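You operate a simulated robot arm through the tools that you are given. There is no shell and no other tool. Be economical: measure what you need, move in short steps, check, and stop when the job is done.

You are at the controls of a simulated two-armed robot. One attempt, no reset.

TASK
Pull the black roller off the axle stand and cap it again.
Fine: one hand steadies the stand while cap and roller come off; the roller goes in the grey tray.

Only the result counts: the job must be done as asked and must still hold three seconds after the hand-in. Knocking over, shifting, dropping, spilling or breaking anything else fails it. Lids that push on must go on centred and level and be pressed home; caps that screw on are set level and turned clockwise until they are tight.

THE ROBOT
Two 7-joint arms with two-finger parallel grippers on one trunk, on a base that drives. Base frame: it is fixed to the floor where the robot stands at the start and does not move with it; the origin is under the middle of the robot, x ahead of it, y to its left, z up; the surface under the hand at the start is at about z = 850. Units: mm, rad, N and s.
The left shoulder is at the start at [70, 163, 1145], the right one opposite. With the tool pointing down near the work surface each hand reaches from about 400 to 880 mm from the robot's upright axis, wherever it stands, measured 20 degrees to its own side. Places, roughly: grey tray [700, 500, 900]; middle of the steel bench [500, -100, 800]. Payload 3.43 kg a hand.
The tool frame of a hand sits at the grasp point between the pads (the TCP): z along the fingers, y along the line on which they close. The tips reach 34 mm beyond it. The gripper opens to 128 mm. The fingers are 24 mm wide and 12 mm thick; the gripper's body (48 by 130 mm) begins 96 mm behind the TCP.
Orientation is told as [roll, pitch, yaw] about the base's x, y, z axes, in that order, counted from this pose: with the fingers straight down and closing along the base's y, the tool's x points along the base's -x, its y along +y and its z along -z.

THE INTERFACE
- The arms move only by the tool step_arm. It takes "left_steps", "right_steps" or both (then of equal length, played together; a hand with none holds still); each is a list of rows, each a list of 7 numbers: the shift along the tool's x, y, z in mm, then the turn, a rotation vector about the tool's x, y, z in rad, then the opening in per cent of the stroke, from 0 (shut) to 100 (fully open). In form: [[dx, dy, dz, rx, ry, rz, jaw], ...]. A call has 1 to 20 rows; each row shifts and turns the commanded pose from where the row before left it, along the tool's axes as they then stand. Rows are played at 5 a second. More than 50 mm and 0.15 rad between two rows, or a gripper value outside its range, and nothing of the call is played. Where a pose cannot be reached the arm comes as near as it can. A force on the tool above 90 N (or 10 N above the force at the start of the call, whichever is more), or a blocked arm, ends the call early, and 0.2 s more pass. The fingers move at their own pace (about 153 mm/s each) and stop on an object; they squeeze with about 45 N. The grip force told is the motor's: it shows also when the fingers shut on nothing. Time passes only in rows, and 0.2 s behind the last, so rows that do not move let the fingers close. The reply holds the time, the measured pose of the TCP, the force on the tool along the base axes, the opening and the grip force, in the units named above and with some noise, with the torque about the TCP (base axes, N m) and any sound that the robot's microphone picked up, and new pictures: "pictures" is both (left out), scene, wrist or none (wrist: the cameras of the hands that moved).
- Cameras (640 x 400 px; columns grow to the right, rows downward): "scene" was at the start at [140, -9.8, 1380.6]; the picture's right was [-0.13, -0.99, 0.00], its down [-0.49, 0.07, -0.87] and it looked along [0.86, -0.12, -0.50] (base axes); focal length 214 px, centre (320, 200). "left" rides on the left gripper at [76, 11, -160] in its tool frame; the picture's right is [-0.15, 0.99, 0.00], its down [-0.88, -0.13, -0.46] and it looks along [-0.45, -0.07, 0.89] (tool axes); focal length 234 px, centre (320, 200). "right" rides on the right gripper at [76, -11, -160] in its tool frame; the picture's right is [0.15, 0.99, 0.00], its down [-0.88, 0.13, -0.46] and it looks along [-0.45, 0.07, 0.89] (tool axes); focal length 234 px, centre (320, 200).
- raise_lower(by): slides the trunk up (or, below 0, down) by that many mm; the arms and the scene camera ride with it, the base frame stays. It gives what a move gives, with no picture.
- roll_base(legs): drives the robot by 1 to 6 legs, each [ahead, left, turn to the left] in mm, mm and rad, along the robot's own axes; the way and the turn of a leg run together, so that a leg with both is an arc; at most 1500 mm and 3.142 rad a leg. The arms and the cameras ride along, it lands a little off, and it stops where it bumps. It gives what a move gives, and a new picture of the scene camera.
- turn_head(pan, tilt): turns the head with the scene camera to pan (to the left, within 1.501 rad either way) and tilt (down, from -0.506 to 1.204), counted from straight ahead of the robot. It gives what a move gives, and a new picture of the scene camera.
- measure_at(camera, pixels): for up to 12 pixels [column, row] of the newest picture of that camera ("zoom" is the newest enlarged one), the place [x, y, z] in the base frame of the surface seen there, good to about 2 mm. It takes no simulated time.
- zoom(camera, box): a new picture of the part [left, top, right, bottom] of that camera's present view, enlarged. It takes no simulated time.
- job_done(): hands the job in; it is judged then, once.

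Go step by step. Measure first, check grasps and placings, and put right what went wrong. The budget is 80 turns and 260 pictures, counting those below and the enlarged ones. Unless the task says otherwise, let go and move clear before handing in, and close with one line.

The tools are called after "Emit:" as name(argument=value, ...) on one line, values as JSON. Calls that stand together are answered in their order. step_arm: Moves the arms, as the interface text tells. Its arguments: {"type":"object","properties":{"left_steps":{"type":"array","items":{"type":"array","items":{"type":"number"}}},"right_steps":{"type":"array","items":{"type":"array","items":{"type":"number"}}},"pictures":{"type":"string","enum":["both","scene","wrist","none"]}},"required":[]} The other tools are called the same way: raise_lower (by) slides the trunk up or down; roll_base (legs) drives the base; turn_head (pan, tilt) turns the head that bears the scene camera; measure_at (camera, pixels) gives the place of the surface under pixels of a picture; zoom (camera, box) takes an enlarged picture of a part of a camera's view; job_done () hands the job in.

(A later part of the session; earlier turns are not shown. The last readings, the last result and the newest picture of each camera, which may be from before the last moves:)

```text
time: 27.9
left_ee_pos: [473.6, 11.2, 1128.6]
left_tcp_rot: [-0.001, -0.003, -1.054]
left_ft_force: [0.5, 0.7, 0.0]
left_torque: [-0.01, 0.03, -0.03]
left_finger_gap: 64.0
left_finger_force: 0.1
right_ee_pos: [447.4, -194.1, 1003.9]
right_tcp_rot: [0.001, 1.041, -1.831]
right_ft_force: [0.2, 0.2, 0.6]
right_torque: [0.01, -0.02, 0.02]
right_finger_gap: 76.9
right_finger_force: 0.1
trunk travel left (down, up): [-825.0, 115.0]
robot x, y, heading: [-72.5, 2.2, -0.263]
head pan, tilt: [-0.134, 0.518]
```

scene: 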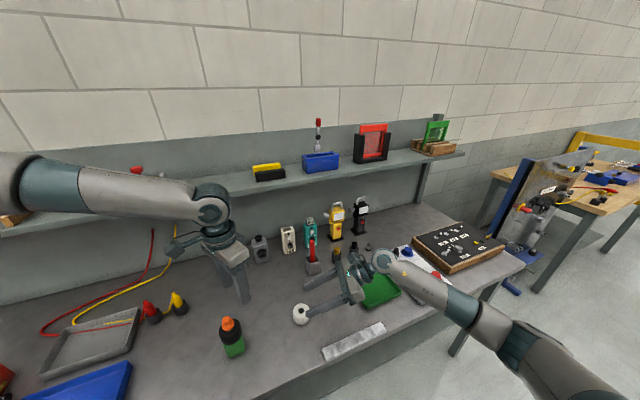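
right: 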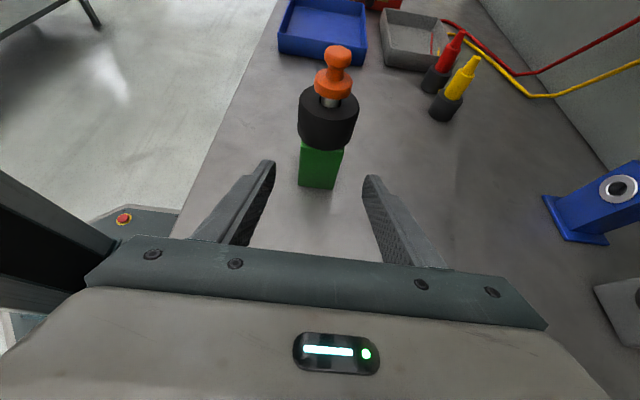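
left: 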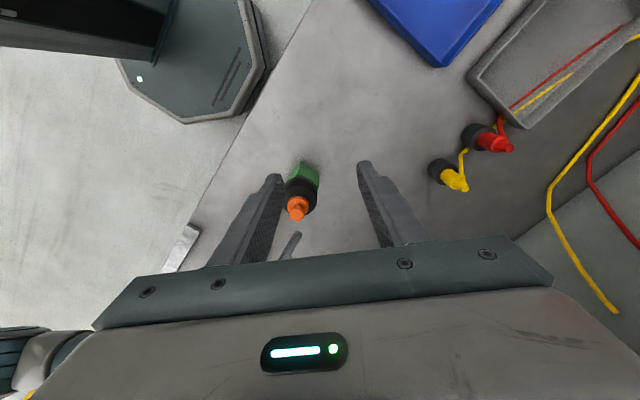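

The robot is turned to -0.263. I'll realign the right hand to point +y at pre-grasp and centre the left hand above the cap.

Emit:
step_arm(right_steps=[[0, 0, 0, 0.112, 0, -0.0656, 60], [0, 0, 0, 0.112, 0, -0.0656, 60], [5.2, 6.9, 32.6, 0, 0, 0, 60], [5.2, 6.9, 32.6, 0, 0, 0, 60], [5.2, 6.9, 32.6, 0, 0, 0, 60], [5.2, 6.9, 32.6, 0, 0, 0, 60], [5.2, 6.9, 32.6, 0, 0, 0, 60], [0, 0, 0, 0, 0, 0, 60]], left_steps=[[5.1, 4.3, 4, 0, 0, 0, 50], [5.1, 4.3, 4, 0, 0, 0, 50], [5.1, 4.3, 4, 0, 0, 0, 50], [5.1, 4.3, 4, 0, 0, 0, 50], [5.1, 4.3, 4, 0, 0, 0, 50], [5.1, 4.3, 4, 0, 0, 0, 50], [5.1, 4.3, 4, 0, 0, 0, 50], [0, 0, 0, 0, 0, 0, 50]])

```text
time: 29.7
left_ee_pos: [482.0, 56.5, 1101.1]
left_tcp_rot: [0.0, -0.001, -1.054]
left_ft_force: [-0.4, -0.5, 0.2]
left_torque: [-0.01, -0.01, 0.01]
left_finger_gap: 64.1
left_finger_force: 0.0
right_ee_pos: [482.1, -40.2, 944.1]
right_tcp_rot: [0.001, 1.039, -1.573]
right_ft_force: [-0.4, -1.3, 0.6]
right_torque: [-0.02, -0.01, 0.0]
right_finger_gap: 76.8
right_finger_force: 0.1
trunk travel left (down, up): [-825.0, 115.0]
robot x, y, heading: [-77.7, 5.2, -0.263]
head pan, tilt: [-0.134, 0.518]
```

scene: 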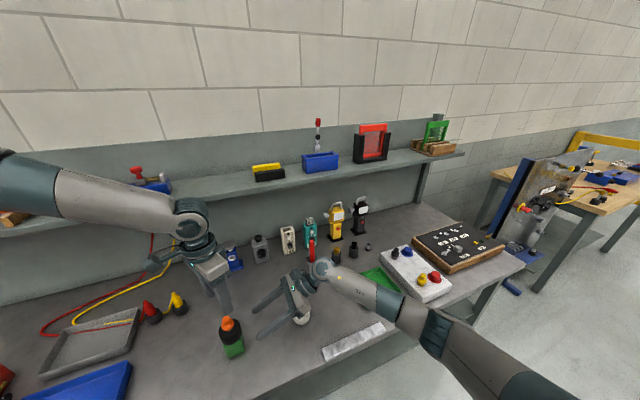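
right: 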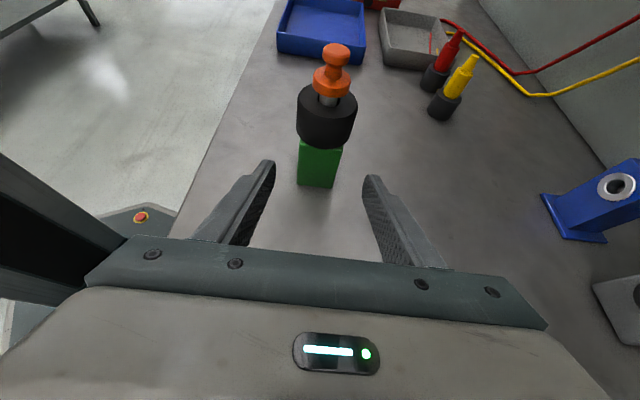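
left: 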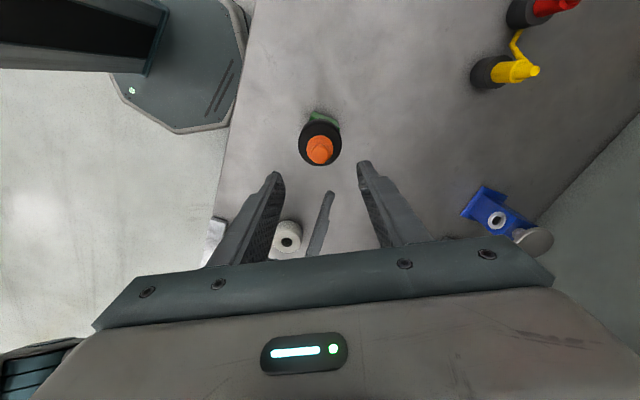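

Both hands reach now. Sliding the right hand in and gripping the block.

Emit:
step_arm(right_steps=[[-0.8, 0, 27.5, 0, 0, 0, 60], [-0.8, 0, 27.5, 0, 0, 0, 60], [-0.8, 0, 27.5, 0, 0, 0, 60], [-0.8, 0, 27.5, 0, 0, 0, 60], [0, 0, 0, 0, 0, 0, 60], [0, 0, 0, 0, 0, 0, 45], [0, 0, 0, 0, 0, 0, 38], [0, 0, 0, 0, 0, 0, 30], [0, 0, 0, 0, 0, 0, 20]], pictures="wrist")

Emit:
zoom(camera="left", box=[270, 80, 370, 180])

Emit:
measure_at(camera="left", pixels=[[320, 155], [320, 142], [308, 148], [332, 150], [320, 130], [300, 142], [340, 142], [320, 118], [319, 163]])

```text
time: 31.7
left_ee_pos: [483.2, 56.3, 1100.4]
left_tcp_rot: [-0.003, -0.001, -1.054]
left_ft_force: [0.1, 0.2, -0.7]
left_torque: [-0.03, 0.01, -0.01]
left_finger_gap: 63.8
left_finger_force: 0.0
right_ee_pos: [483.2, 53.7, 885.2]
right_tcp_rot: [0.001, 1.04, -1.575]
right_ft_force: [0.1, 1.7, 0.2]
right_torque: [0.02, 0.01, -0.04]
right_finger_gap: 45.8
right_finger_force: 45.0
trunk travel left (down, up): [-825.0, 115.0]
robot x, y, heading: [-75.7, 4.4, -0.263]
head pan, tilt: [-0.134, 0.518]
```

right: 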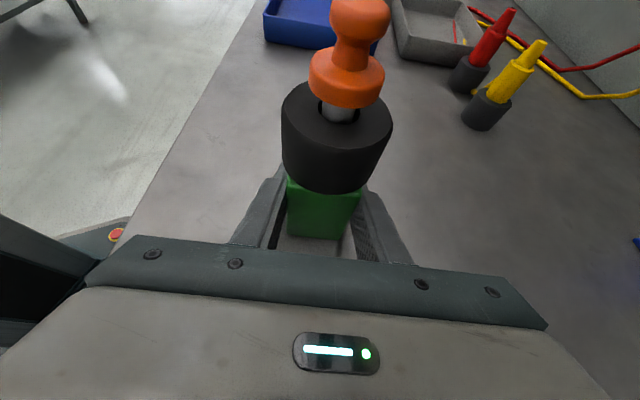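

```text
4.00 times, centred on (320, 130) of left
```

zoom: 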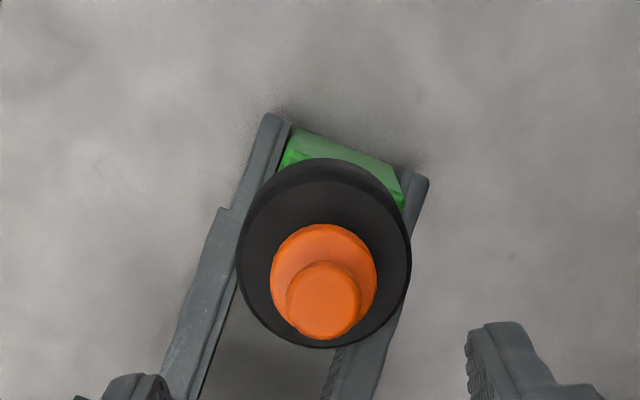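

```text
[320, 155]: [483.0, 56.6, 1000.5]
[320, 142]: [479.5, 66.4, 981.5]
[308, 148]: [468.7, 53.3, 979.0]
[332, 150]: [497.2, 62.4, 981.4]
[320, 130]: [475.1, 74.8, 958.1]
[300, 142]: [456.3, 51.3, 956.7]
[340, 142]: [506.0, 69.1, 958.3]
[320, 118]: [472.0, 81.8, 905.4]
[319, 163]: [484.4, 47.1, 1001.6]
```

The cap's axis is at about (483.3, 56.7) and the left hand is centred on it. I'll descend so the tips reach z≈965, beside the cap's disk.

Emit:
step_arm(left_steps=[[0, 0, 25, 0, 0, 0, 45], [0, 0, 25, 0, 0, 0, 42], [0, 0, 25, 0, 0, 0, 42], [0, 0, 20, 0, 0, 0, 42], [0, 0, 7, 0, 0, 0, 42], [0, 0, 0, 0, 0, 0, 42]])

Emit:
zoom(camera="scene", box=[180, 260, 300, 370])

Emit:
zoom(camera="right", box=[240, 0, 440, 200])

```text
time: 33.1
left_ee_pos: [480.4, 77.5, 1014.2]
left_tcp_rot: [-0.002, -0.003, -1.054]
left_ft_force: [0.8, 0.5, -0.5]
left_torque: [0.03, -0.01, 0.01]
left_finger_gap: 53.7
left_finger_force: 0.1
left hand out of reach, approached as far as the arm can: row 3, 4, 5
right_ee_pos: [482.7, 53.3, 885.6]
right_tcp_rot: [0.001, 1.04, -1.577]
right_ft_force: [-0.2, -1.3, 0.1]
right_torque: [-0.06, -0.04, -0.02]
right_finger_gap: 45.5
right_finger_force: 45.2
trunk travel left (down, up): [-825.0, 115.0]
robot x, y, heading: [-73.9, 3.7, -0.263]
head pan, tilt: [-0.134, 0.518]
```

scene: 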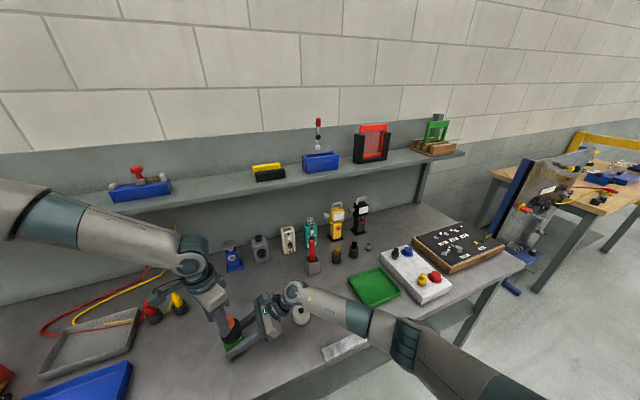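
left: 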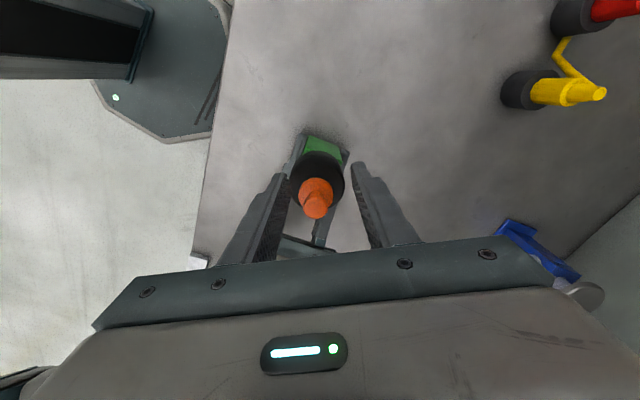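

```text
3.64 times, centred on (240, 315) of scene
```

zoom: 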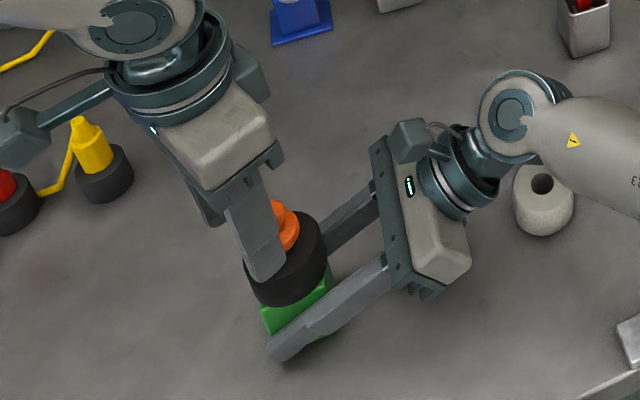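

```text
2.00 times, centred on (340, 100) of right
```

zoom: 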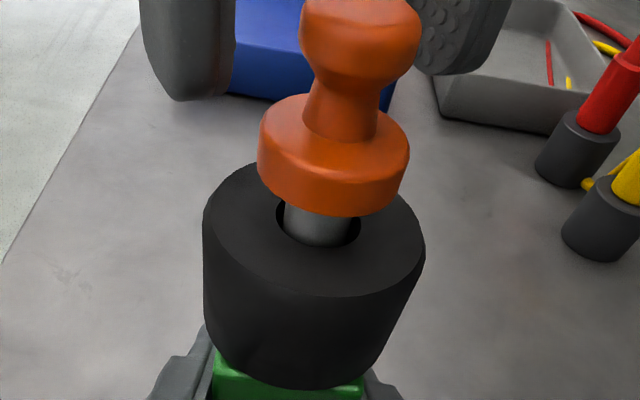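

The lower the left hand goes, the more its sideways limit moves outward (y_rel≈215 at z 1014). I'll release, back both hands off, turn 0.12 rad more and lower the trunk 60 mm to give it margin.

Emit:
step_arm(left_steps=[[0, 0, -30, 0, 0, 0, 42], [0, 0, -30, 0, 0, 0, 42], [0, 0, -30, 0, 0, 0, 42], [0, 0, -30, 0, 0, 0, 42], [0, 0, 0, 0, 0, 0, 42], [0, 0, 0, 0, 0, 0, 42], [0, 0, 0, 0, 0, 0, 42], [0, 0, 0, 0, 0, 0, 42], [0, 0, 0, 0, 0, 0, 42], [0, 0, 0, 0, 0, 0, 42]], right_steps=[[0, 0, 0, 0, 0, 0, 50], [0, 0, 0, 0, 0, 0, 60], [0, 0, 0, 0, 0, 0, 60], [0.8, 0, -27.5, 0, 0, 0, 60], [0.8, 0, -27.5, 0, 0, 0, 60], [0.8, 0, -27.5, 0, 0, 0, 60], [0.8, 0, -27.5, 0, 0, 0, 60], [30, 0, -20, 0, 0, 0, 60], [40, 0, -20, 0, 0, 0, 60], [40, 0, -20, 0, 0, 0, 60]], pictures="none")

Emit:
roll_base(legs=[[0, 0, -0.12]])

Emit:
raise_lower(by=-60)

```text
time: 35.3
left_ee_pos: [480.2, 76.7, 1134.8]
left_tcp_rot: [-0.001, -0.002, -1.054]
left_ft_force: [0.8, 0.5, 0.0]
left_torque: [-0.04, -0.02, 0.0]
left_finger_gap: 53.8
left_finger_force: 0.1
right_ee_pos: [483.1, -37.1, 1068.3]
right_tcp_rot: [-0.001, 1.042, -1.575]
right_ft_force: [-0.4, 0.5, -0.2]
right_torque: [-0.02, 0.02, -0.02]
right_finger_gap: 76.9
right_finger_force: 0.1
trunk travel left (down, up): [-825.0, 115.0]
robot x, y, heading: [-76.8, 2.3, -0.263]
head pan, tilt: [-0.134, 0.518]
```

```text
time: 36.3
left_ee_pos: [485.3, 11.2, 1135.0]
left_tcp_rot: [-0.002, -0.004, -1.175]
left_ft_force: [-0.5, 0.0, 0.3]
left_torque: [0.02, 0.0, -0.01]
left_finger_gap: 53.7
left_finger_force: 0.0
right_ee_pos: [473.9, -101.2, 1069.2]
right_tcp_rot: [0.0, 1.038, -1.692]
right_ft_force: [0.0, 0.3, 0.3]
right_torque: [-0.05, 0.03, 0.03]
right_finger_gap: 76.9
right_finger_force: 0.0
trunk travel left (down, up): [-825.0, 115.0]
robot x, y, heading: [-78.1, 3.3, -0.386]
head pan, tilt: [-0.134, 0.518]
```

scene: 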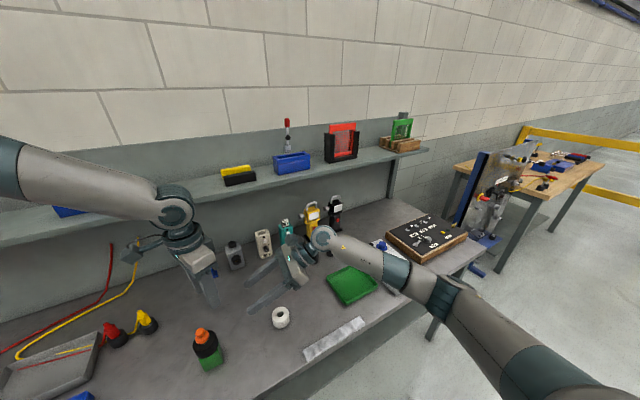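

```text
time: 37.3
left_ee_pos: [486.8, 11.2, 1074.5]
left_tcp_rot: [-0.002, -0.001, -1.174]
left_ft_force: [-0.3, 1.2, -0.1]
left_torque: [-0.02, -0.01, 0.05]
left_finger_gap: 53.9
left_finger_force: 0.0
right_ee_pos: [474.1, -102.6, 1010.3]
right_tcp_rot: [-0.001, 1.04, -1.693]
right_ft_force: [0.3, -0.7, -0.5]
right_torque: [-0.02, 0.05, 0.02]
right_finger_gap: 76.7
right_finger_force: 0.2
trunk travel left (down, up): [-765.0, 175.0]
robot x, y, heading: [-72.8, 2.1, -0.39]
head pan, tilt: [-0.134, 0.518]
```

Lining both hands up again.

Emit:
step_arm(left_steps=[[21.6, 7.3, 5, 0, 0, 0, 42], [21.6, 7.3, 5, 0, 0, 0, 42], [0, 0, 0, 0, 0, 0, 42], [0, 0, 0, 0, 0, 0, 42], [0, 0, 0, 0, 0, 0, 42]], right_steps=[[0, 0, 0, 0.1036, 0, -0.0606, 60], [-8.5, 2.8, 29.1, 0, 0, 0, 60], [-8.5, 2.8, 29.1, 0, 0, 0, 60], [-8.5, 2.8, 29.1, 0, 0, 0, 60], [0, 0, 0, 0, 0, 0, 60]])

Emit:
measure_at(camera="right", pixels=[[337, 53], [330, 88], [318, 170]])

```text
time: 38.5
left_ee_pos: [483.1, 54.0, 1065.4]
left_tcp_rot: [0.001, -0.002, -1.175]
left_ft_force: [-0.3, 0.2, 0.1]
left_torque: [-0.02, -0.02, -0.03]
left_finger_gap: 54.0
left_finger_force: 0.1
right_ee_pos: [483.8, -40.1, 941.4]
right_tcp_rot: [0.001, 1.04, -1.572]
right_ft_force: [-0.2, 0.8, -0.9]
right_torque: [0.0, 0.03, -0.02]
right_finger_gap: 76.6
right_finger_force: 0.1
trunk travel left (down, up): [-765.0, 175.0]
robot x, y, heading: [-78.1, 5.6, -0.383]
head pan, tilt: [-0.134, 0.518]
```

scene: 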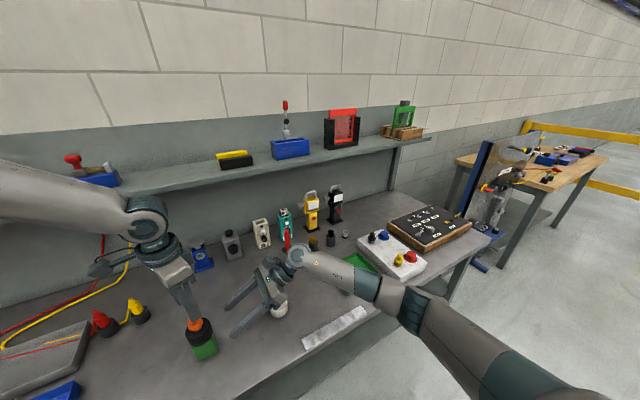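
right: 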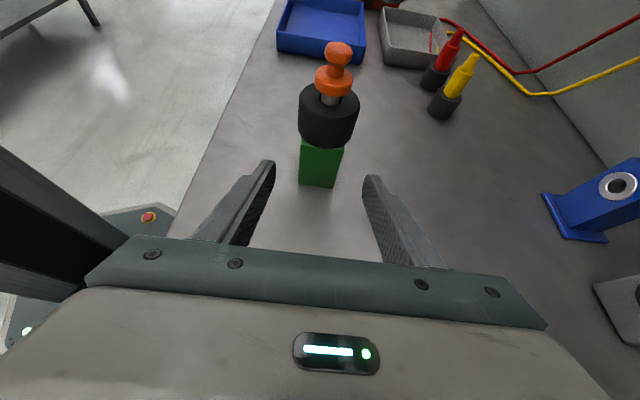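
left: 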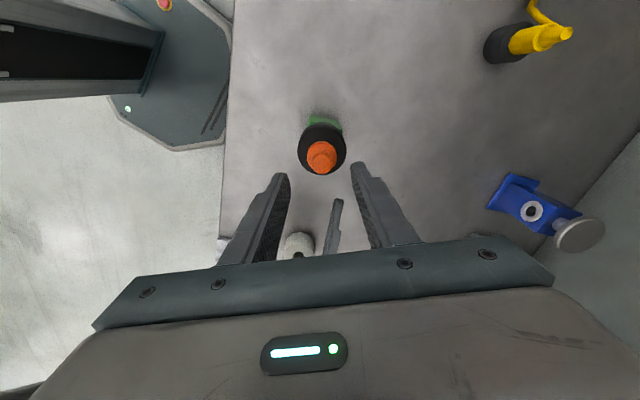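

```text
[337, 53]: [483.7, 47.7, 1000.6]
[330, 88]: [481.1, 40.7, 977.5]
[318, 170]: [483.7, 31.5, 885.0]
```

Right hand slides in and grips, while the left hand trims its position.

Emit:
step_arm(right_steps=[[-0.4, -0.1, 27.2, 0, 0, 0, 60], [-0.4, -0.1, 27.2, 0, 0, 0, 60], [-0.4, -0.1, 27.2, 0, 0, 0, 60], [-0.4, -0.1, 27.2, 0, 0, 0, 60], [0, 0, 0, 0, 0, 0, 60], [0, 0, 0, 0, 0, 0, 45], [0, 0, 0, 0, 0, 0, 38], [0, 0, 0, 0, 0, 0, 30], [0, 0, 0, 0, 0, 0, 20]], left_steps=[[2.4, 1, 0, 0, 0, 0, 42], [0, 0, 0, 0, 0, 0, 42], [0, 0, 0, 0, 0, 0, 42], [0, 0, 0, 0, 0, 0, 42], [0, 0, 0, 0, 0, 0, 42], [0, 0, 0, 0, 0, 0, 42], [0, 0, 10, 0, 0, 0, 42], [0, 0, 10, 0, 0, 0, 42], [0, 0, 10, 0, 0, 0, 42]], pictures="wrist")

Emit:
zoom(camera="left", box=[270, 90, 370, 190])

Emit:
measure_at(camera="left", pixels=[[322, 170], [320, 162], [310, 160], [335, 160], [321, 178]])

```text
time: 40.5
left_ee_pos: [480.9, 55.8, 1034.3]
left_tcp_rot: [-0.003, -0.002, -1.175]
left_ft_force: [0.8, 0.1, 0.0]
left_torque: [-0.01, 0.0, 0.01]
left_finger_gap: 53.5
left_finger_force: 0.0
right_ee_pos: [482.5, 52.9, 885.8]
right_tcp_rot: [0.002, 1.041, -1.575]
right_ft_force: [-0.4, 0.8, -0.7]
right_torque: [-0.04, -0.07, 0.03]
right_finger_gap: 45.7
right_finger_force: 45.3
trunk travel left (down, up): [-765.0, 175.0]
robot x, y, heading: [-74.9, -0.3, -0.384]
head pan, tilt: [-0.134, 0.518]
```

right: 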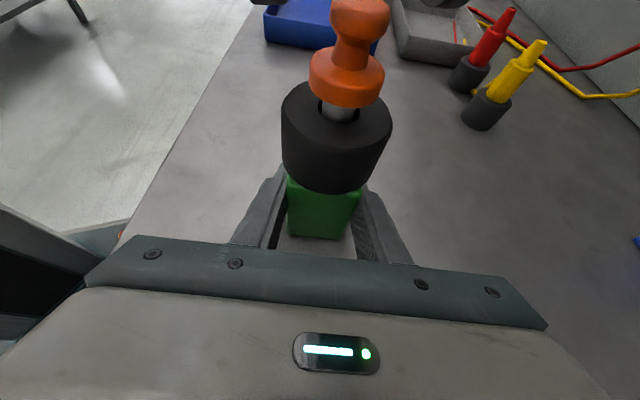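
left: 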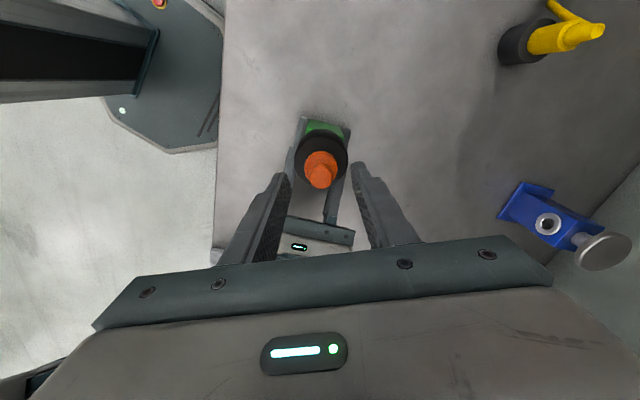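

```text
4.00 times, centred on (320, 140) of left
```

zoom: 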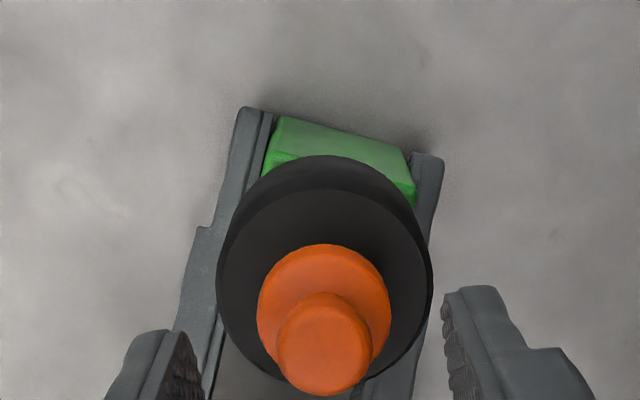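

```text
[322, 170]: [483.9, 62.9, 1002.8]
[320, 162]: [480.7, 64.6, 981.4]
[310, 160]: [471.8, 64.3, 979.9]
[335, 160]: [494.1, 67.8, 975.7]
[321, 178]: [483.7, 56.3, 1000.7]
```

The knob centre is at about (483.6,57.5), so I'll nudge +2 mm in x and descend to the grip height.

Emit:
step_arm(left_steps=[[0.2, 2, 0, 0, 0, 0, 42], [0, 0, 12, 0, 0, 0, 42], [0, 0, 12, 0, 0, 0, 42], [0, 0, 11, 0, 0, 0, 42], [0, 0, 0, 0, 0, 0, 42]])

Emit:
zoom(camera="right", box=[240, 0, 440, 200])

Emit:
zoom(camera="left", box=[260, 110, 380, 230])

```text
time: 41.7
left_ee_pos: [483.7, 58.5, 998.5]
left_tcp_rot: [0.0, -0.003, -1.175]
left_ft_force: [-0.7, 0.5, -0.5]
left_torque: [-0.01, -0.02, -0.01]
left_finger_gap: 53.6
left_finger_force: 0.1
right_ee_pos: [482.6, 52.5, 885.0]
right_tcp_rot: [0.001, 1.04, -1.576]
right_ft_force: [-0.6, 0.7, 0.1]
right_torque: [0.03, -0.06, 0.0]
right_finger_gap: 45.9
right_finger_force: 45.4
trunk travel left (down, up): [-765.0, 175.0]
robot x, y, heading: [-77.9, 1.4, -0.384]
head pan, tilt: [-0.134, 0.518]
```

scene: 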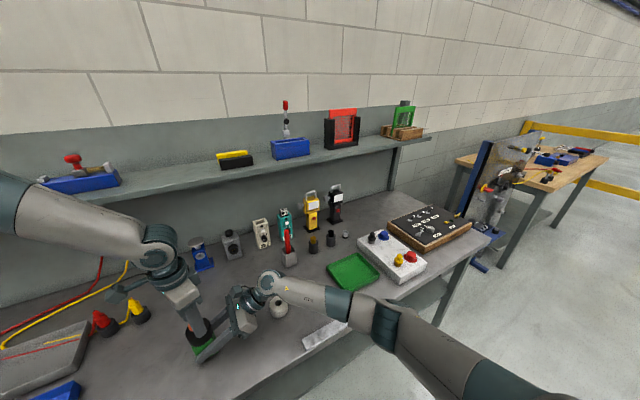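
left: 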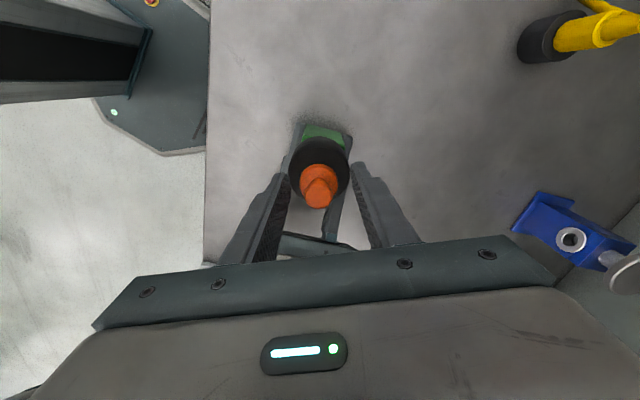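

```text
2.00 times, centred on (340, 100) of right
```

zoom: 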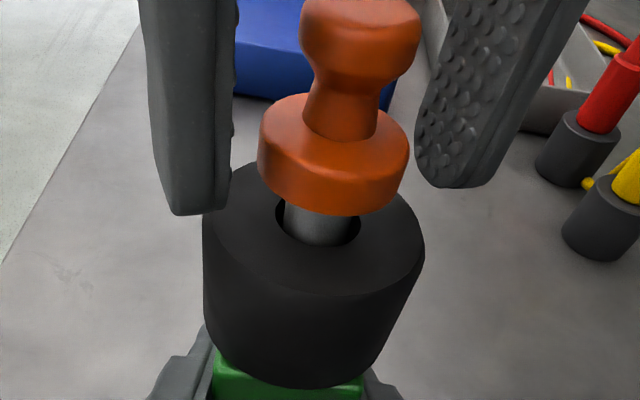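

```text
3.33 times, centred on (320, 170) of left
```

zoom: 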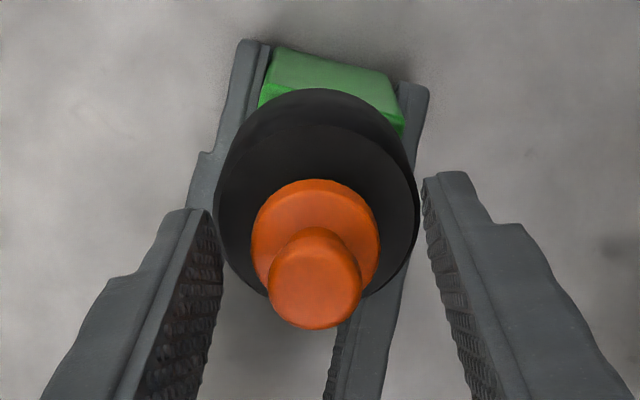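

The fingers flank the cap disk, with their tips just above the roller's top. Closing on the cap.

Emit:
step_arm(left_steps=[[0, 0, 0, 0, 0, 0, 30], [0, 0, 0, 0, 0, 0, 20], [0, 0, 0, 0, 0, 0, 10], [0, 0, 0, 0, 0, 0, 10]], pictures="none")

Emit:
zoom(camera="right", box=[240, 0, 440, 200])

```text
time: 42.7
left_ee_pos: [483.0, 57.5, 997.9]
left_tcp_rot: [-0.002, -0.003, -1.174]
left_ft_force: [0.2, -0.1, 0.4]
left_torque: [-0.01, -0.01, -0.02]
left_finger_gap: 30.0
left_finger_force: 44.8
right_ee_pos: [484.8, 53.0, 885.4]
right_tcp_rot: [-0.001, 1.04, -1.572]
right_ft_force: [1.3, 0.7, 0.0]
right_torque: [-0.05, -0.12, 0.02]
right_finger_gap: 45.5
right_finger_force: 45.2
trunk travel left (down, up): [-765.0, 175.0]
robot x, y, heading: [-77.4, 4.9, -0.382]
head pan, tilt: [-0.134, 0.518]
heard: snap
```

```text
2.00 times, centred on (340, 100) of right
```

zoom: 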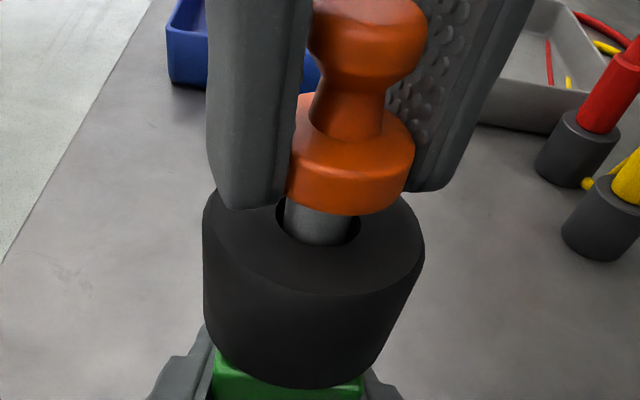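

I heard a snap and the cap shifted a few mm sideways on the axle, so it seems to be a push-on cap that has come unseated. I'll pull it gently straight up.

Emit:
step_arm(left_steps=[[0, 0, -3, 0, 0, 0, 10], [0, 0, -4, 0, 0, 0, 10], [0, 0, -5, 0, 0, 0, 10], [0, 0, -6, 0, 0, 0, 10], [0, 0, 0, 0, 0, 0, 10]], pictures="wrist")

Emit:
zoom(camera="right", box=[240, 0, 440, 200])

```text
time: 43.9
left_ee_pos: [484.3, 57.0, 1017.9]
left_tcp_rot: [0.0, -0.001, -1.175]
left_ft_force: [0.1, 0.6, 0.0]
left_torque: [-0.04, -0.04, 0.01]
left_finger_gap: 30.1
left_finger_force: 45.2
right_ee_pos: [483.4, 52.4, 885.2]
right_tcp_rot: [-0.001, 1.041, -1.575]
right_ft_force: [-0.2, 0.3, 0.0]
right_torque: [-0.08, -0.13, -0.02]
right_finger_gap: 45.5
right_finger_force: 46.0
trunk travel left (down, up): [-765.0, 175.0]
robot x, y, heading: [-80.4, 4.0, -0.386]
head pan, tilt: [-0.134, 0.518]
```

left: 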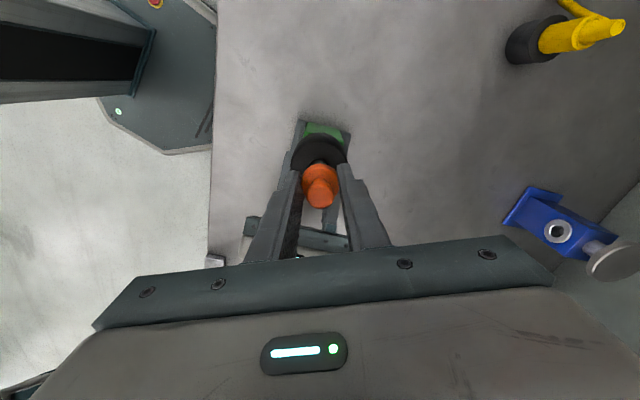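

```text
2.00 times, centred on (340, 100) of right
```

zoom: 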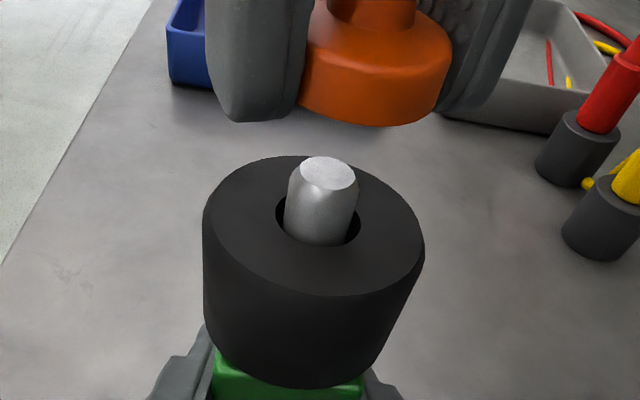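

The cap is off cleanly; it is a plain push-on cap and the bare axle shows. I'll carry it to open bench at about (470,220) and lower it to just above the surface.

Emit:
step_arm(left_steps=[[0, 0, -20, 0, 0, 0, 10], [0, 0, -20, 0, 0, 0, 10], [38.9, 12.5, 0, 0, 0, 0, 10], [38.9, 12.5, 0, 0, 0, 0, 10], [38.9, 12.5, 0, 0, 0, 0, 10], [38.9, 12.5, 0, 0, 0, 0, 10], [0, 0, 32, 0, 0, 0, 10], [0, 0, 32, 0, 0, 0, 10], [0, 0, 32, 0, 0, 0, 10], [0, 0, 32, 0, 0, 0, 10], [0, 0, 30, 0, 0, 0, 10], [0, 0, 0, 0, 0, 0, 10]])

Emit:
zoom(camera="right", box=[240, 0, 440, 200])

Emit:
zoom(camera="left", box=[240, 100, 400, 260])

```text
time: 46.5
left_ee_pos: [469.7, 219.9, 898.4]
left_tcp_rot: [-0.001, -0.004, -1.175]
left_ft_force: [0.0, -0.3, -0.1]
left_torque: [0.0, 0.03, 0.0]
left_finger_gap: 30.0
left_finger_force: 45.2
right_ee_pos: [483.1, 51.8, 885.2]
right_tcp_rot: [-0.001, 1.039, -1.575]
right_ft_force: [0.6, 0.4, 0.5]
right_torque: [0.04, -0.06, -0.05]
right_finger_gap: 45.7
right_finger_force: 45.3
trunk travel left (down, up): [-765.0, 175.0]
robot x, y, heading: [-76.4, 5.1, -0.381]
head pan, tilt: [-0.134, 0.518]
```

scene: 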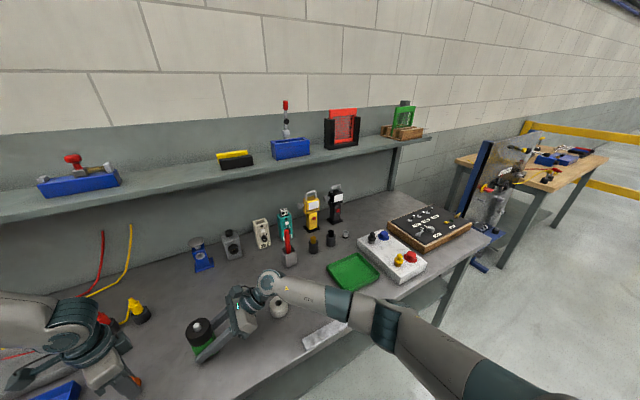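
left: 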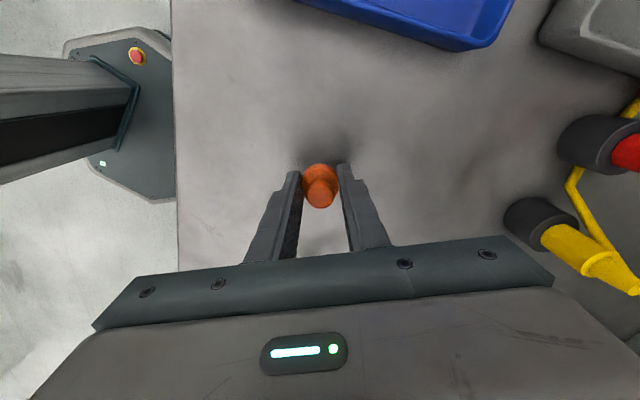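

```text
2.00 times, centred on (340, 100) of right
```

zoom: 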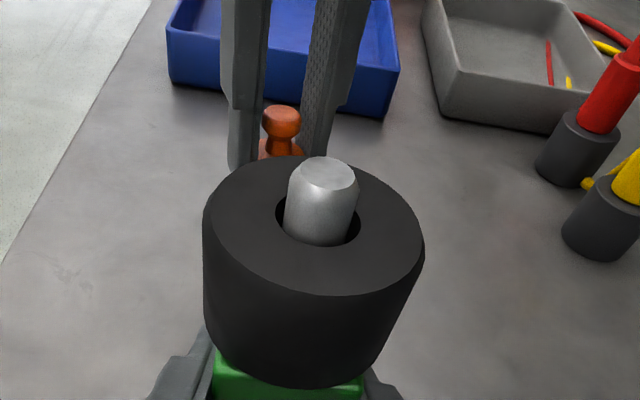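

```text
2.50 times, centred on (320, 180) of left
```

zoom: 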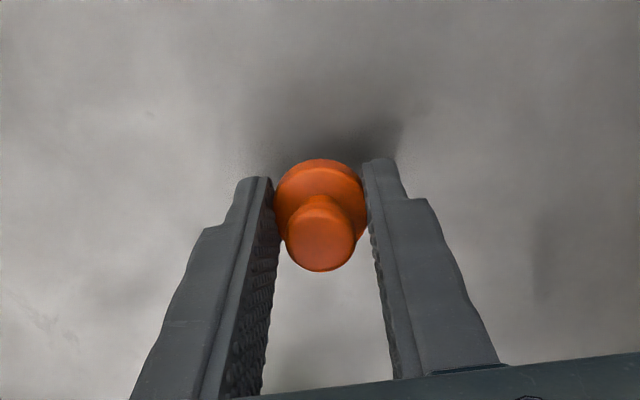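

The cap hangs about 13 mm above the bench. I'll lower it to near contact.

Emit:
step_arm(left_steps=[[0, 0, 5, 0, 0, 0, 10], [0, 0, 4, 0, 0, 0, 10], [0, 0, 2, 0, 0, 0, 10], [0, 0, 0, 0, 0, 0, 10]], pictures="none")

Emit:
measure_at(camera="left", pixels=[[320, 195], [320, 172], [319, 185]])

Emit:
zoom(camera="left", box=[240, 100, 400, 260])

```text
time: 47.5
left_ee_pos: [470.1, 221.5, 888.8]
left_tcp_rot: [-0.001, -0.001, -1.174]
left_ft_force: [0.4, 0.1, -0.1]
left_torque: [-0.02, 0.02, 0.01]
left_finger_gap: 29.8
left_finger_force: 45.4
right_ee_pos: [483.5, 52.3, 885.0]
right_tcp_rot: [0.0, 1.04, -1.574]
right_ft_force: [0.1, 0.9, 0.2]
right_torque: [-0.02, -0.07, 0.03]
right_finger_gap: 45.7
right_finger_force: 45.0
trunk travel left (down, up): [-765.0, 175.0]
robot x, y, heading: [-74.6, 4.6, -0.39]
head pan, tilt: [-0.134, 0.518]
```

```text
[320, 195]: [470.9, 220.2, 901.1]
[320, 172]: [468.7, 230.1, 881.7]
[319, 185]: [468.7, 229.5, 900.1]
```

```text
2.50 times, centred on (320, 180) of left
```

zoom: 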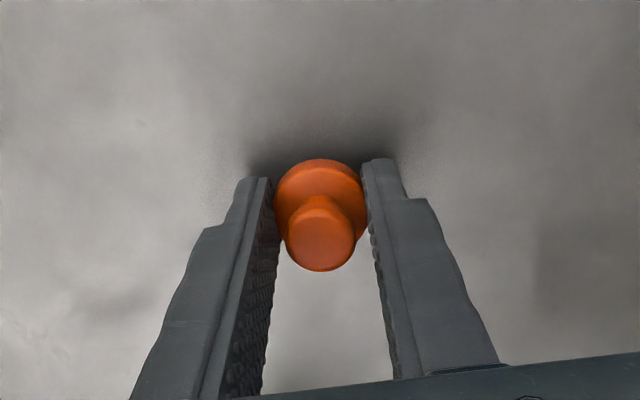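

Lowering by 1 mm steps and watching for contact.

Emit:
step_arm(left_steps=[[0, 0, 1, 0, 0, 0, 10], [0, 0, 1, 0, 0, 0, 10], [0, 0, 1, 0, 0, 0, 10], [0, 0, 0, 0, 0, 0, 10]], pictures="none")

```text
time: 48.5
left_ee_pos: [469.4, 222.1, 885.4]
left_tcp_rot: [-0.002, -0.002, -1.175]
left_ft_force: [0.1, 0.8, 0.2]
left_torque: [-0.03, -0.02, 0.01]
left_finger_gap: 29.9
left_finger_force: 45.1
right_ee_pos: [483.0, 52.0, 886.3]
right_tcp_rot: [0.0, 1.039, -1.574]
right_ft_force: [-0.5, 1.3, 0.0]
right_torque: [0.06, -0.09, 0.02]
right_finger_gap: 45.7
right_finger_force: 45.0
trunk travel left (down, up): [-765.0, 175.0]
robot x, y, heading: [-74.8, 5.6, -0.389]
head pan, tilt: [-0.134, 0.518]
```

Emit:
step_arm(left_steps=[[0, 0, 0.7, 0, 0, 0, 10], [0, 0, 0, 0, 0, 0, 10]], pictures="none")

Emit:
zoom(camera="right", box=[270, 0, 370, 100])

```text
time: 49.1
left_ee_pos: [469.1, 221.1, 883.9]
left_tcp_rot: [-0.001, -0.002, -1.173]
left_ft_force: [-0.2, -0.4, -0.1]
left_torque: [0.0, 0.0, 0.01]
left_finger_gap: 29.9
left_finger_force: 44.8
right_ee_pos: [483.6, 52.1, 885.5]
right_tcp_rot: [0.0, 1.041, -1.575]
right_ft_force: [0.0, 1.1, 0.3]
right_torque: [0.02, -0.09, 0.04]
right_finger_gap: 45.7
right_finger_force: 44.8
trunk travel left (down, up): [-765.0, 175.0]
robot x, y, heading: [-78.3, 4.2, -0.382]
head pan, tilt: [-0.134, 0.518]
```

```text
4.00 times, centred on (320, 50) of right
```

zoom: 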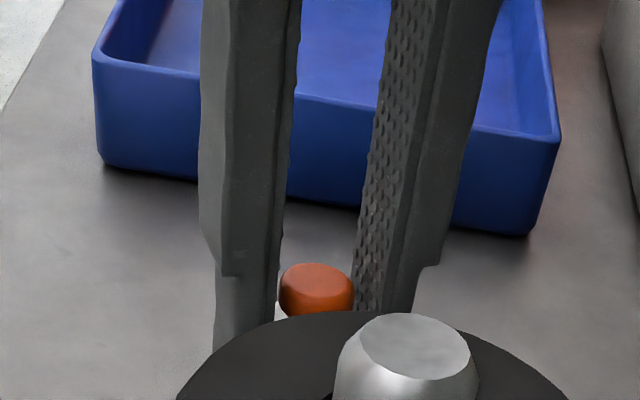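

It is essentially on the bench with at most a millimetre left. I'll open gently and rise.

Emit:
step_arm(left_steps=[[0, 0, 0, 0, 0, 0, 28], [0, 0, 0, 0, 0, 0, 34], [0, 0, 0, 0, 0, 0, 40], [0, 0, -20, 0, 0, 0, 45], [0, 0, -40, 0, 0, 0, 50], [0, 0, -45, 0, 0, 0, 60], [0, 0, -45, 0, 0, 0, 65], [0, 0, 0, 0, 0, 0, 65]])

Emit:
measure_at(camera="left", pixels=[[320, 140], [320, 150], [320, 160]])

Emit:
zoom(camera="left", box=[260, 80, 380, 200])

```text
time: 50.9
left_ee_pos: [470.8, 220.6, 1036.5]
left_tcp_rot: [-0.003, -0.001, -1.174]
left_ft_force: [-0.6, 0.0, 0.0]
left_torque: [0.0, -0.01, 0.02]
left_finger_gap: 83.2
left_finger_force: 0.0
right_ee_pos: [483.6, 52.1, 884.9]
right_tcp_rot: [-0.002, 1.04, -1.575]
right_ft_force: [-2.0, 0.0, -0.2]
right_torque: [-0.12, -0.06, -0.02]
right_finger_gap: 45.7
right_finger_force: 45.4
trunk travel left (down, up): [-765.0, 175.0]
robot x, y, heading: [-77.6, -1.2, -0.385]
head pan, tilt: [-0.134, 0.518]
```

scene: 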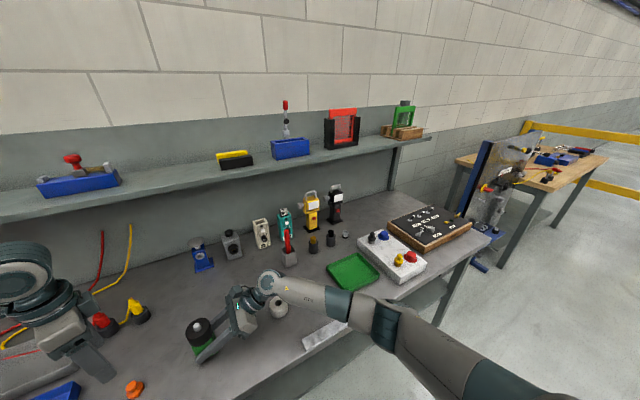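
left: 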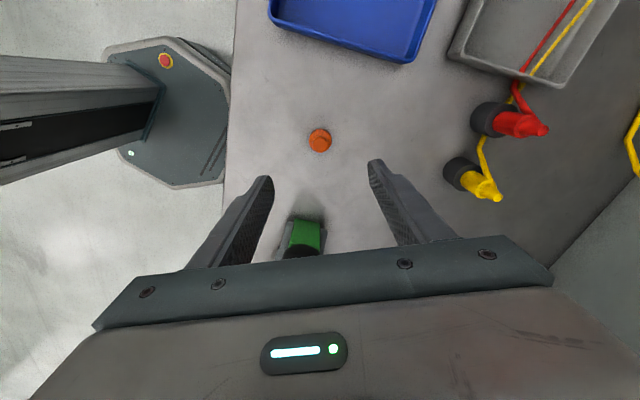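

```text
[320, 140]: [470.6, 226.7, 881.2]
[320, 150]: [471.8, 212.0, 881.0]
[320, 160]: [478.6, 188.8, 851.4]
```

```text
3.33 times, centred on (320, 140) of left
```

zoom: 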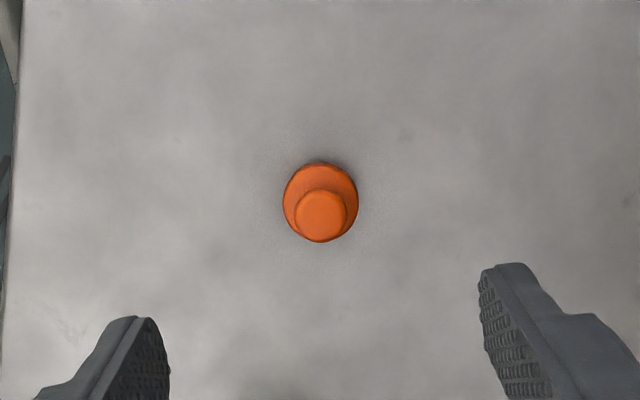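

The cap stands upright on the bench at (471,220), with its knob top at z 881. Now back over the stand for the roller, with the jaw at 83 mm.

Emit:
step_arm(left_steps=[[-38.9, -12.8, -5, 0, 0, 0, 65], [-38.9, -12.8, -5, 0, 0, 0, 65], [-38.9, -12.8, 0, 0, 0, 0, 65], [-38.9, -12.8, 0, 0, 0, 0, 65], [0, 0, 20, 0, 0, 0, 65], [0, 0, 0, 0, 0, 0, 65]])

Emit:
zoom(camera="left", box=[260, 110, 380, 230])

Emit:
measure_at(camera="zoom", pixels=[[318, 200], [318, 220], [318, 240], [318, 260], [240, 220], [400, 220], [320, 150], [320, 290]])

```text
time: 52.3
left_ee_pos: [483.7, 57.8, 1025.9]
left_tcp_rot: [-0.002, -0.001, -1.175]
left_ft_force: [0.4, 0.1, 0.4]
left_torque: [0.0, 0.02, -0.01]
left_finger_gap: 83.1
left_finger_force: 0.0
right_ee_pos: [483.1, 53.1, 885.4]
right_tcp_rot: [0.0, 1.04, -1.573]
right_ft_force: [-0.2, 0.7, -0.6]
right_torque: [-0.02, -0.09, -0.01]
right_finger_gap: 45.9
right_finger_force: 45.3
trunk travel left (down, up): [-765.0, 175.0]
robot x, y, heading: [-74.5, 0.3, -0.389]
head pan, tilt: [-0.134, 0.518]
```

scene: 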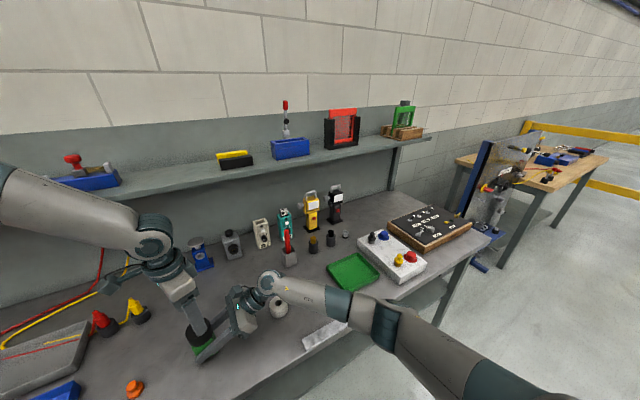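
left: 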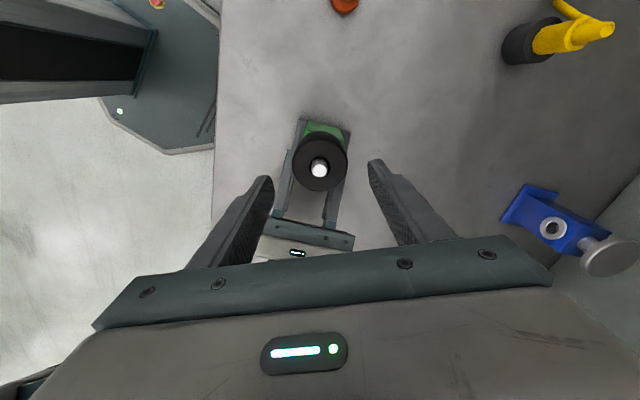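

```text
3.33 times, centred on (320, 170) of left
```

zoom: 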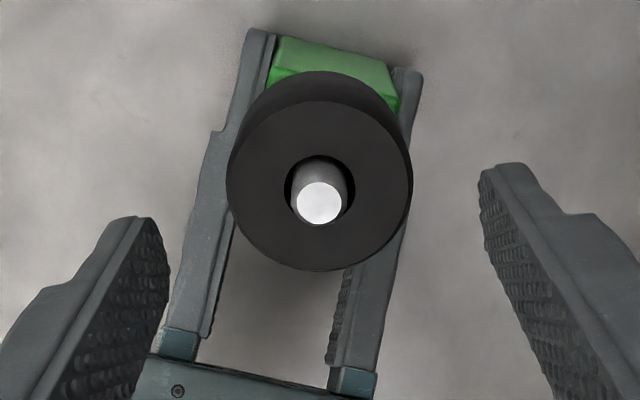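

```text
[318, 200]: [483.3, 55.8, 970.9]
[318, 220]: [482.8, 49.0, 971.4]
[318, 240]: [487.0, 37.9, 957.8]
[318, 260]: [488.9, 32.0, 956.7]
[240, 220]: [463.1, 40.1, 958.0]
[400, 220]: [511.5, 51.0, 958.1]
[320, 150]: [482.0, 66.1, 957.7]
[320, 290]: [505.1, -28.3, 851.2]
```

The axle top (483.5,56,971) and the roller are centred under the hand. I'll descend to TCP z≈958, tips about 6 mm above the roller's underside, and look before closing.

Emit:
step_arm(left_steps=[[-0.8, 0, 20, 0, 0, 0, 65], [0, 0, 20, 0, 0, 0, 62], [0, 0, 15, 0, 0, 0, 60], [0, 0, 12, 0, 0, 0, 58], [0, 0, 0, 0, 0, 0, 58]])

Emit:
zoom(camera="right", box=[220, 20, 440, 240])

Emit:
zoom(camera="left", box=[250, 120, 390, 260])

```text
time: 53.5
left_ee_pos: [482.6, 58.1, 958.4]
left_tcp_rot: [-0.002, -0.002, -1.175]
left_ft_force: [-0.9, -0.1, 0.6]
left_torque: [-0.02, 0.0, 0.02]
left_finger_gap: 74.3
left_finger_force: 0.1
right_ee_pos: [483.9, 51.9, 884.3]
right_tcp_rot: [0.001, 1.041, -1.574]
right_ft_force: [-0.6, 0.7, -0.3]
right_torque: [-0.01, -0.04, -0.04]
right_finger_gap: 45.6
right_finger_force: 44.7
trunk travel left (down, up): [-765.0, 175.0]
robot x, y, heading: [-73.2, 0.3, -0.386]
head pan, tilt: [-0.134, 0.518]
```

scene: 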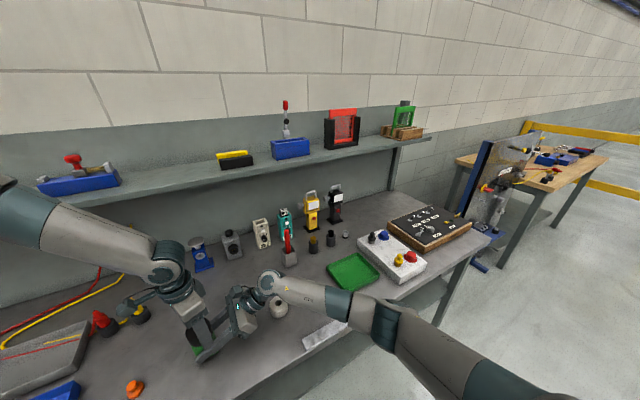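
left: 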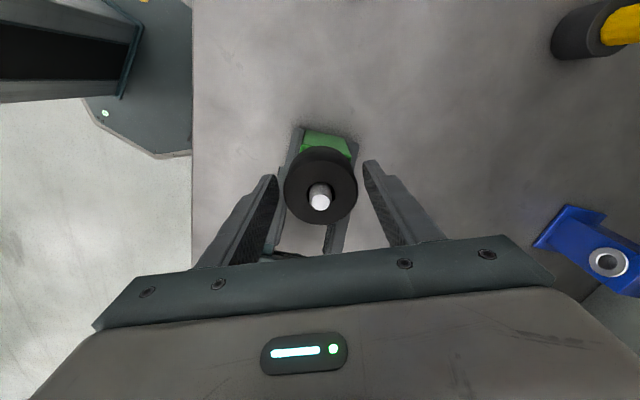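

```text
1.82 times, centred on (330, 130) of right
```

zoom: 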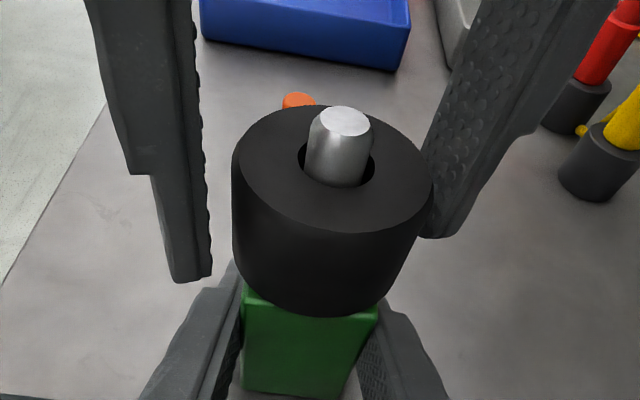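

```text
2.86 times, centred on (320, 190) of left
```

zoom: 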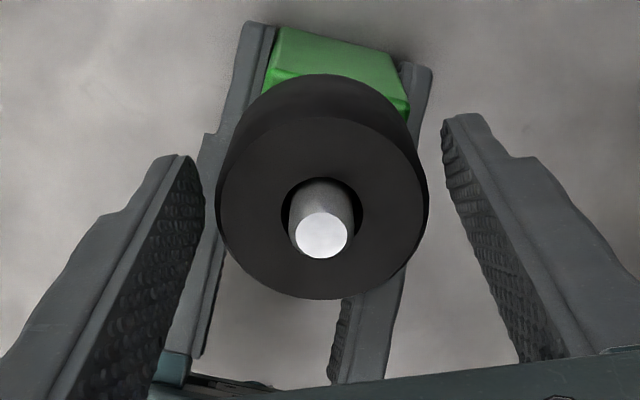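

Good. Closing on the roller.

Emit:
step_arm(left_steps=[[0, 0, 0, 0, 0, 0, 48], [0, 0, 0, 0, 0, 0, 42], [0, 0, 0, 0, 0, 0, 36], [0, 0, 0, 0, 0, 0, 30], [0, 0, 0, 0, 0, 0, 30]], pictures="none")

Emit:
zoom(camera="right", box=[220, 20, 440, 240])

```text
time: 54.7
left_ee_pos: [483.0, 57.1, 958.0]
left_tcp_rot: [-0.003, -0.002, -1.173]
left_ft_force: [0.2, 0.2, 0.5]
left_torque: [0.02, 0.0, -0.02]
left_finger_gap: 56.6
left_finger_force: 45.0
right_ee_pos: [483.0, 51.6, 884.0]
right_tcp_rot: [0.0, 1.04, -1.575]
right_ft_force: [0.4, -0.1, -0.2]
right_torque: [-0.05, -0.01, -0.03]
right_finger_gap: 45.7
right_finger_force: 45.4
trunk travel left (down, up): [-765.0, 175.0]
robot x, y, heading: [-77.4, -0.8, -0.385]
head pan, tilt: [-0.134, 0.518]
```

```text
1.82 times, centred on (330, 130) of right
```

zoom: 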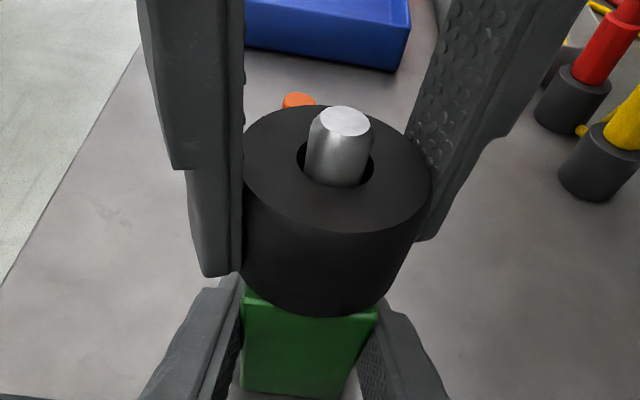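

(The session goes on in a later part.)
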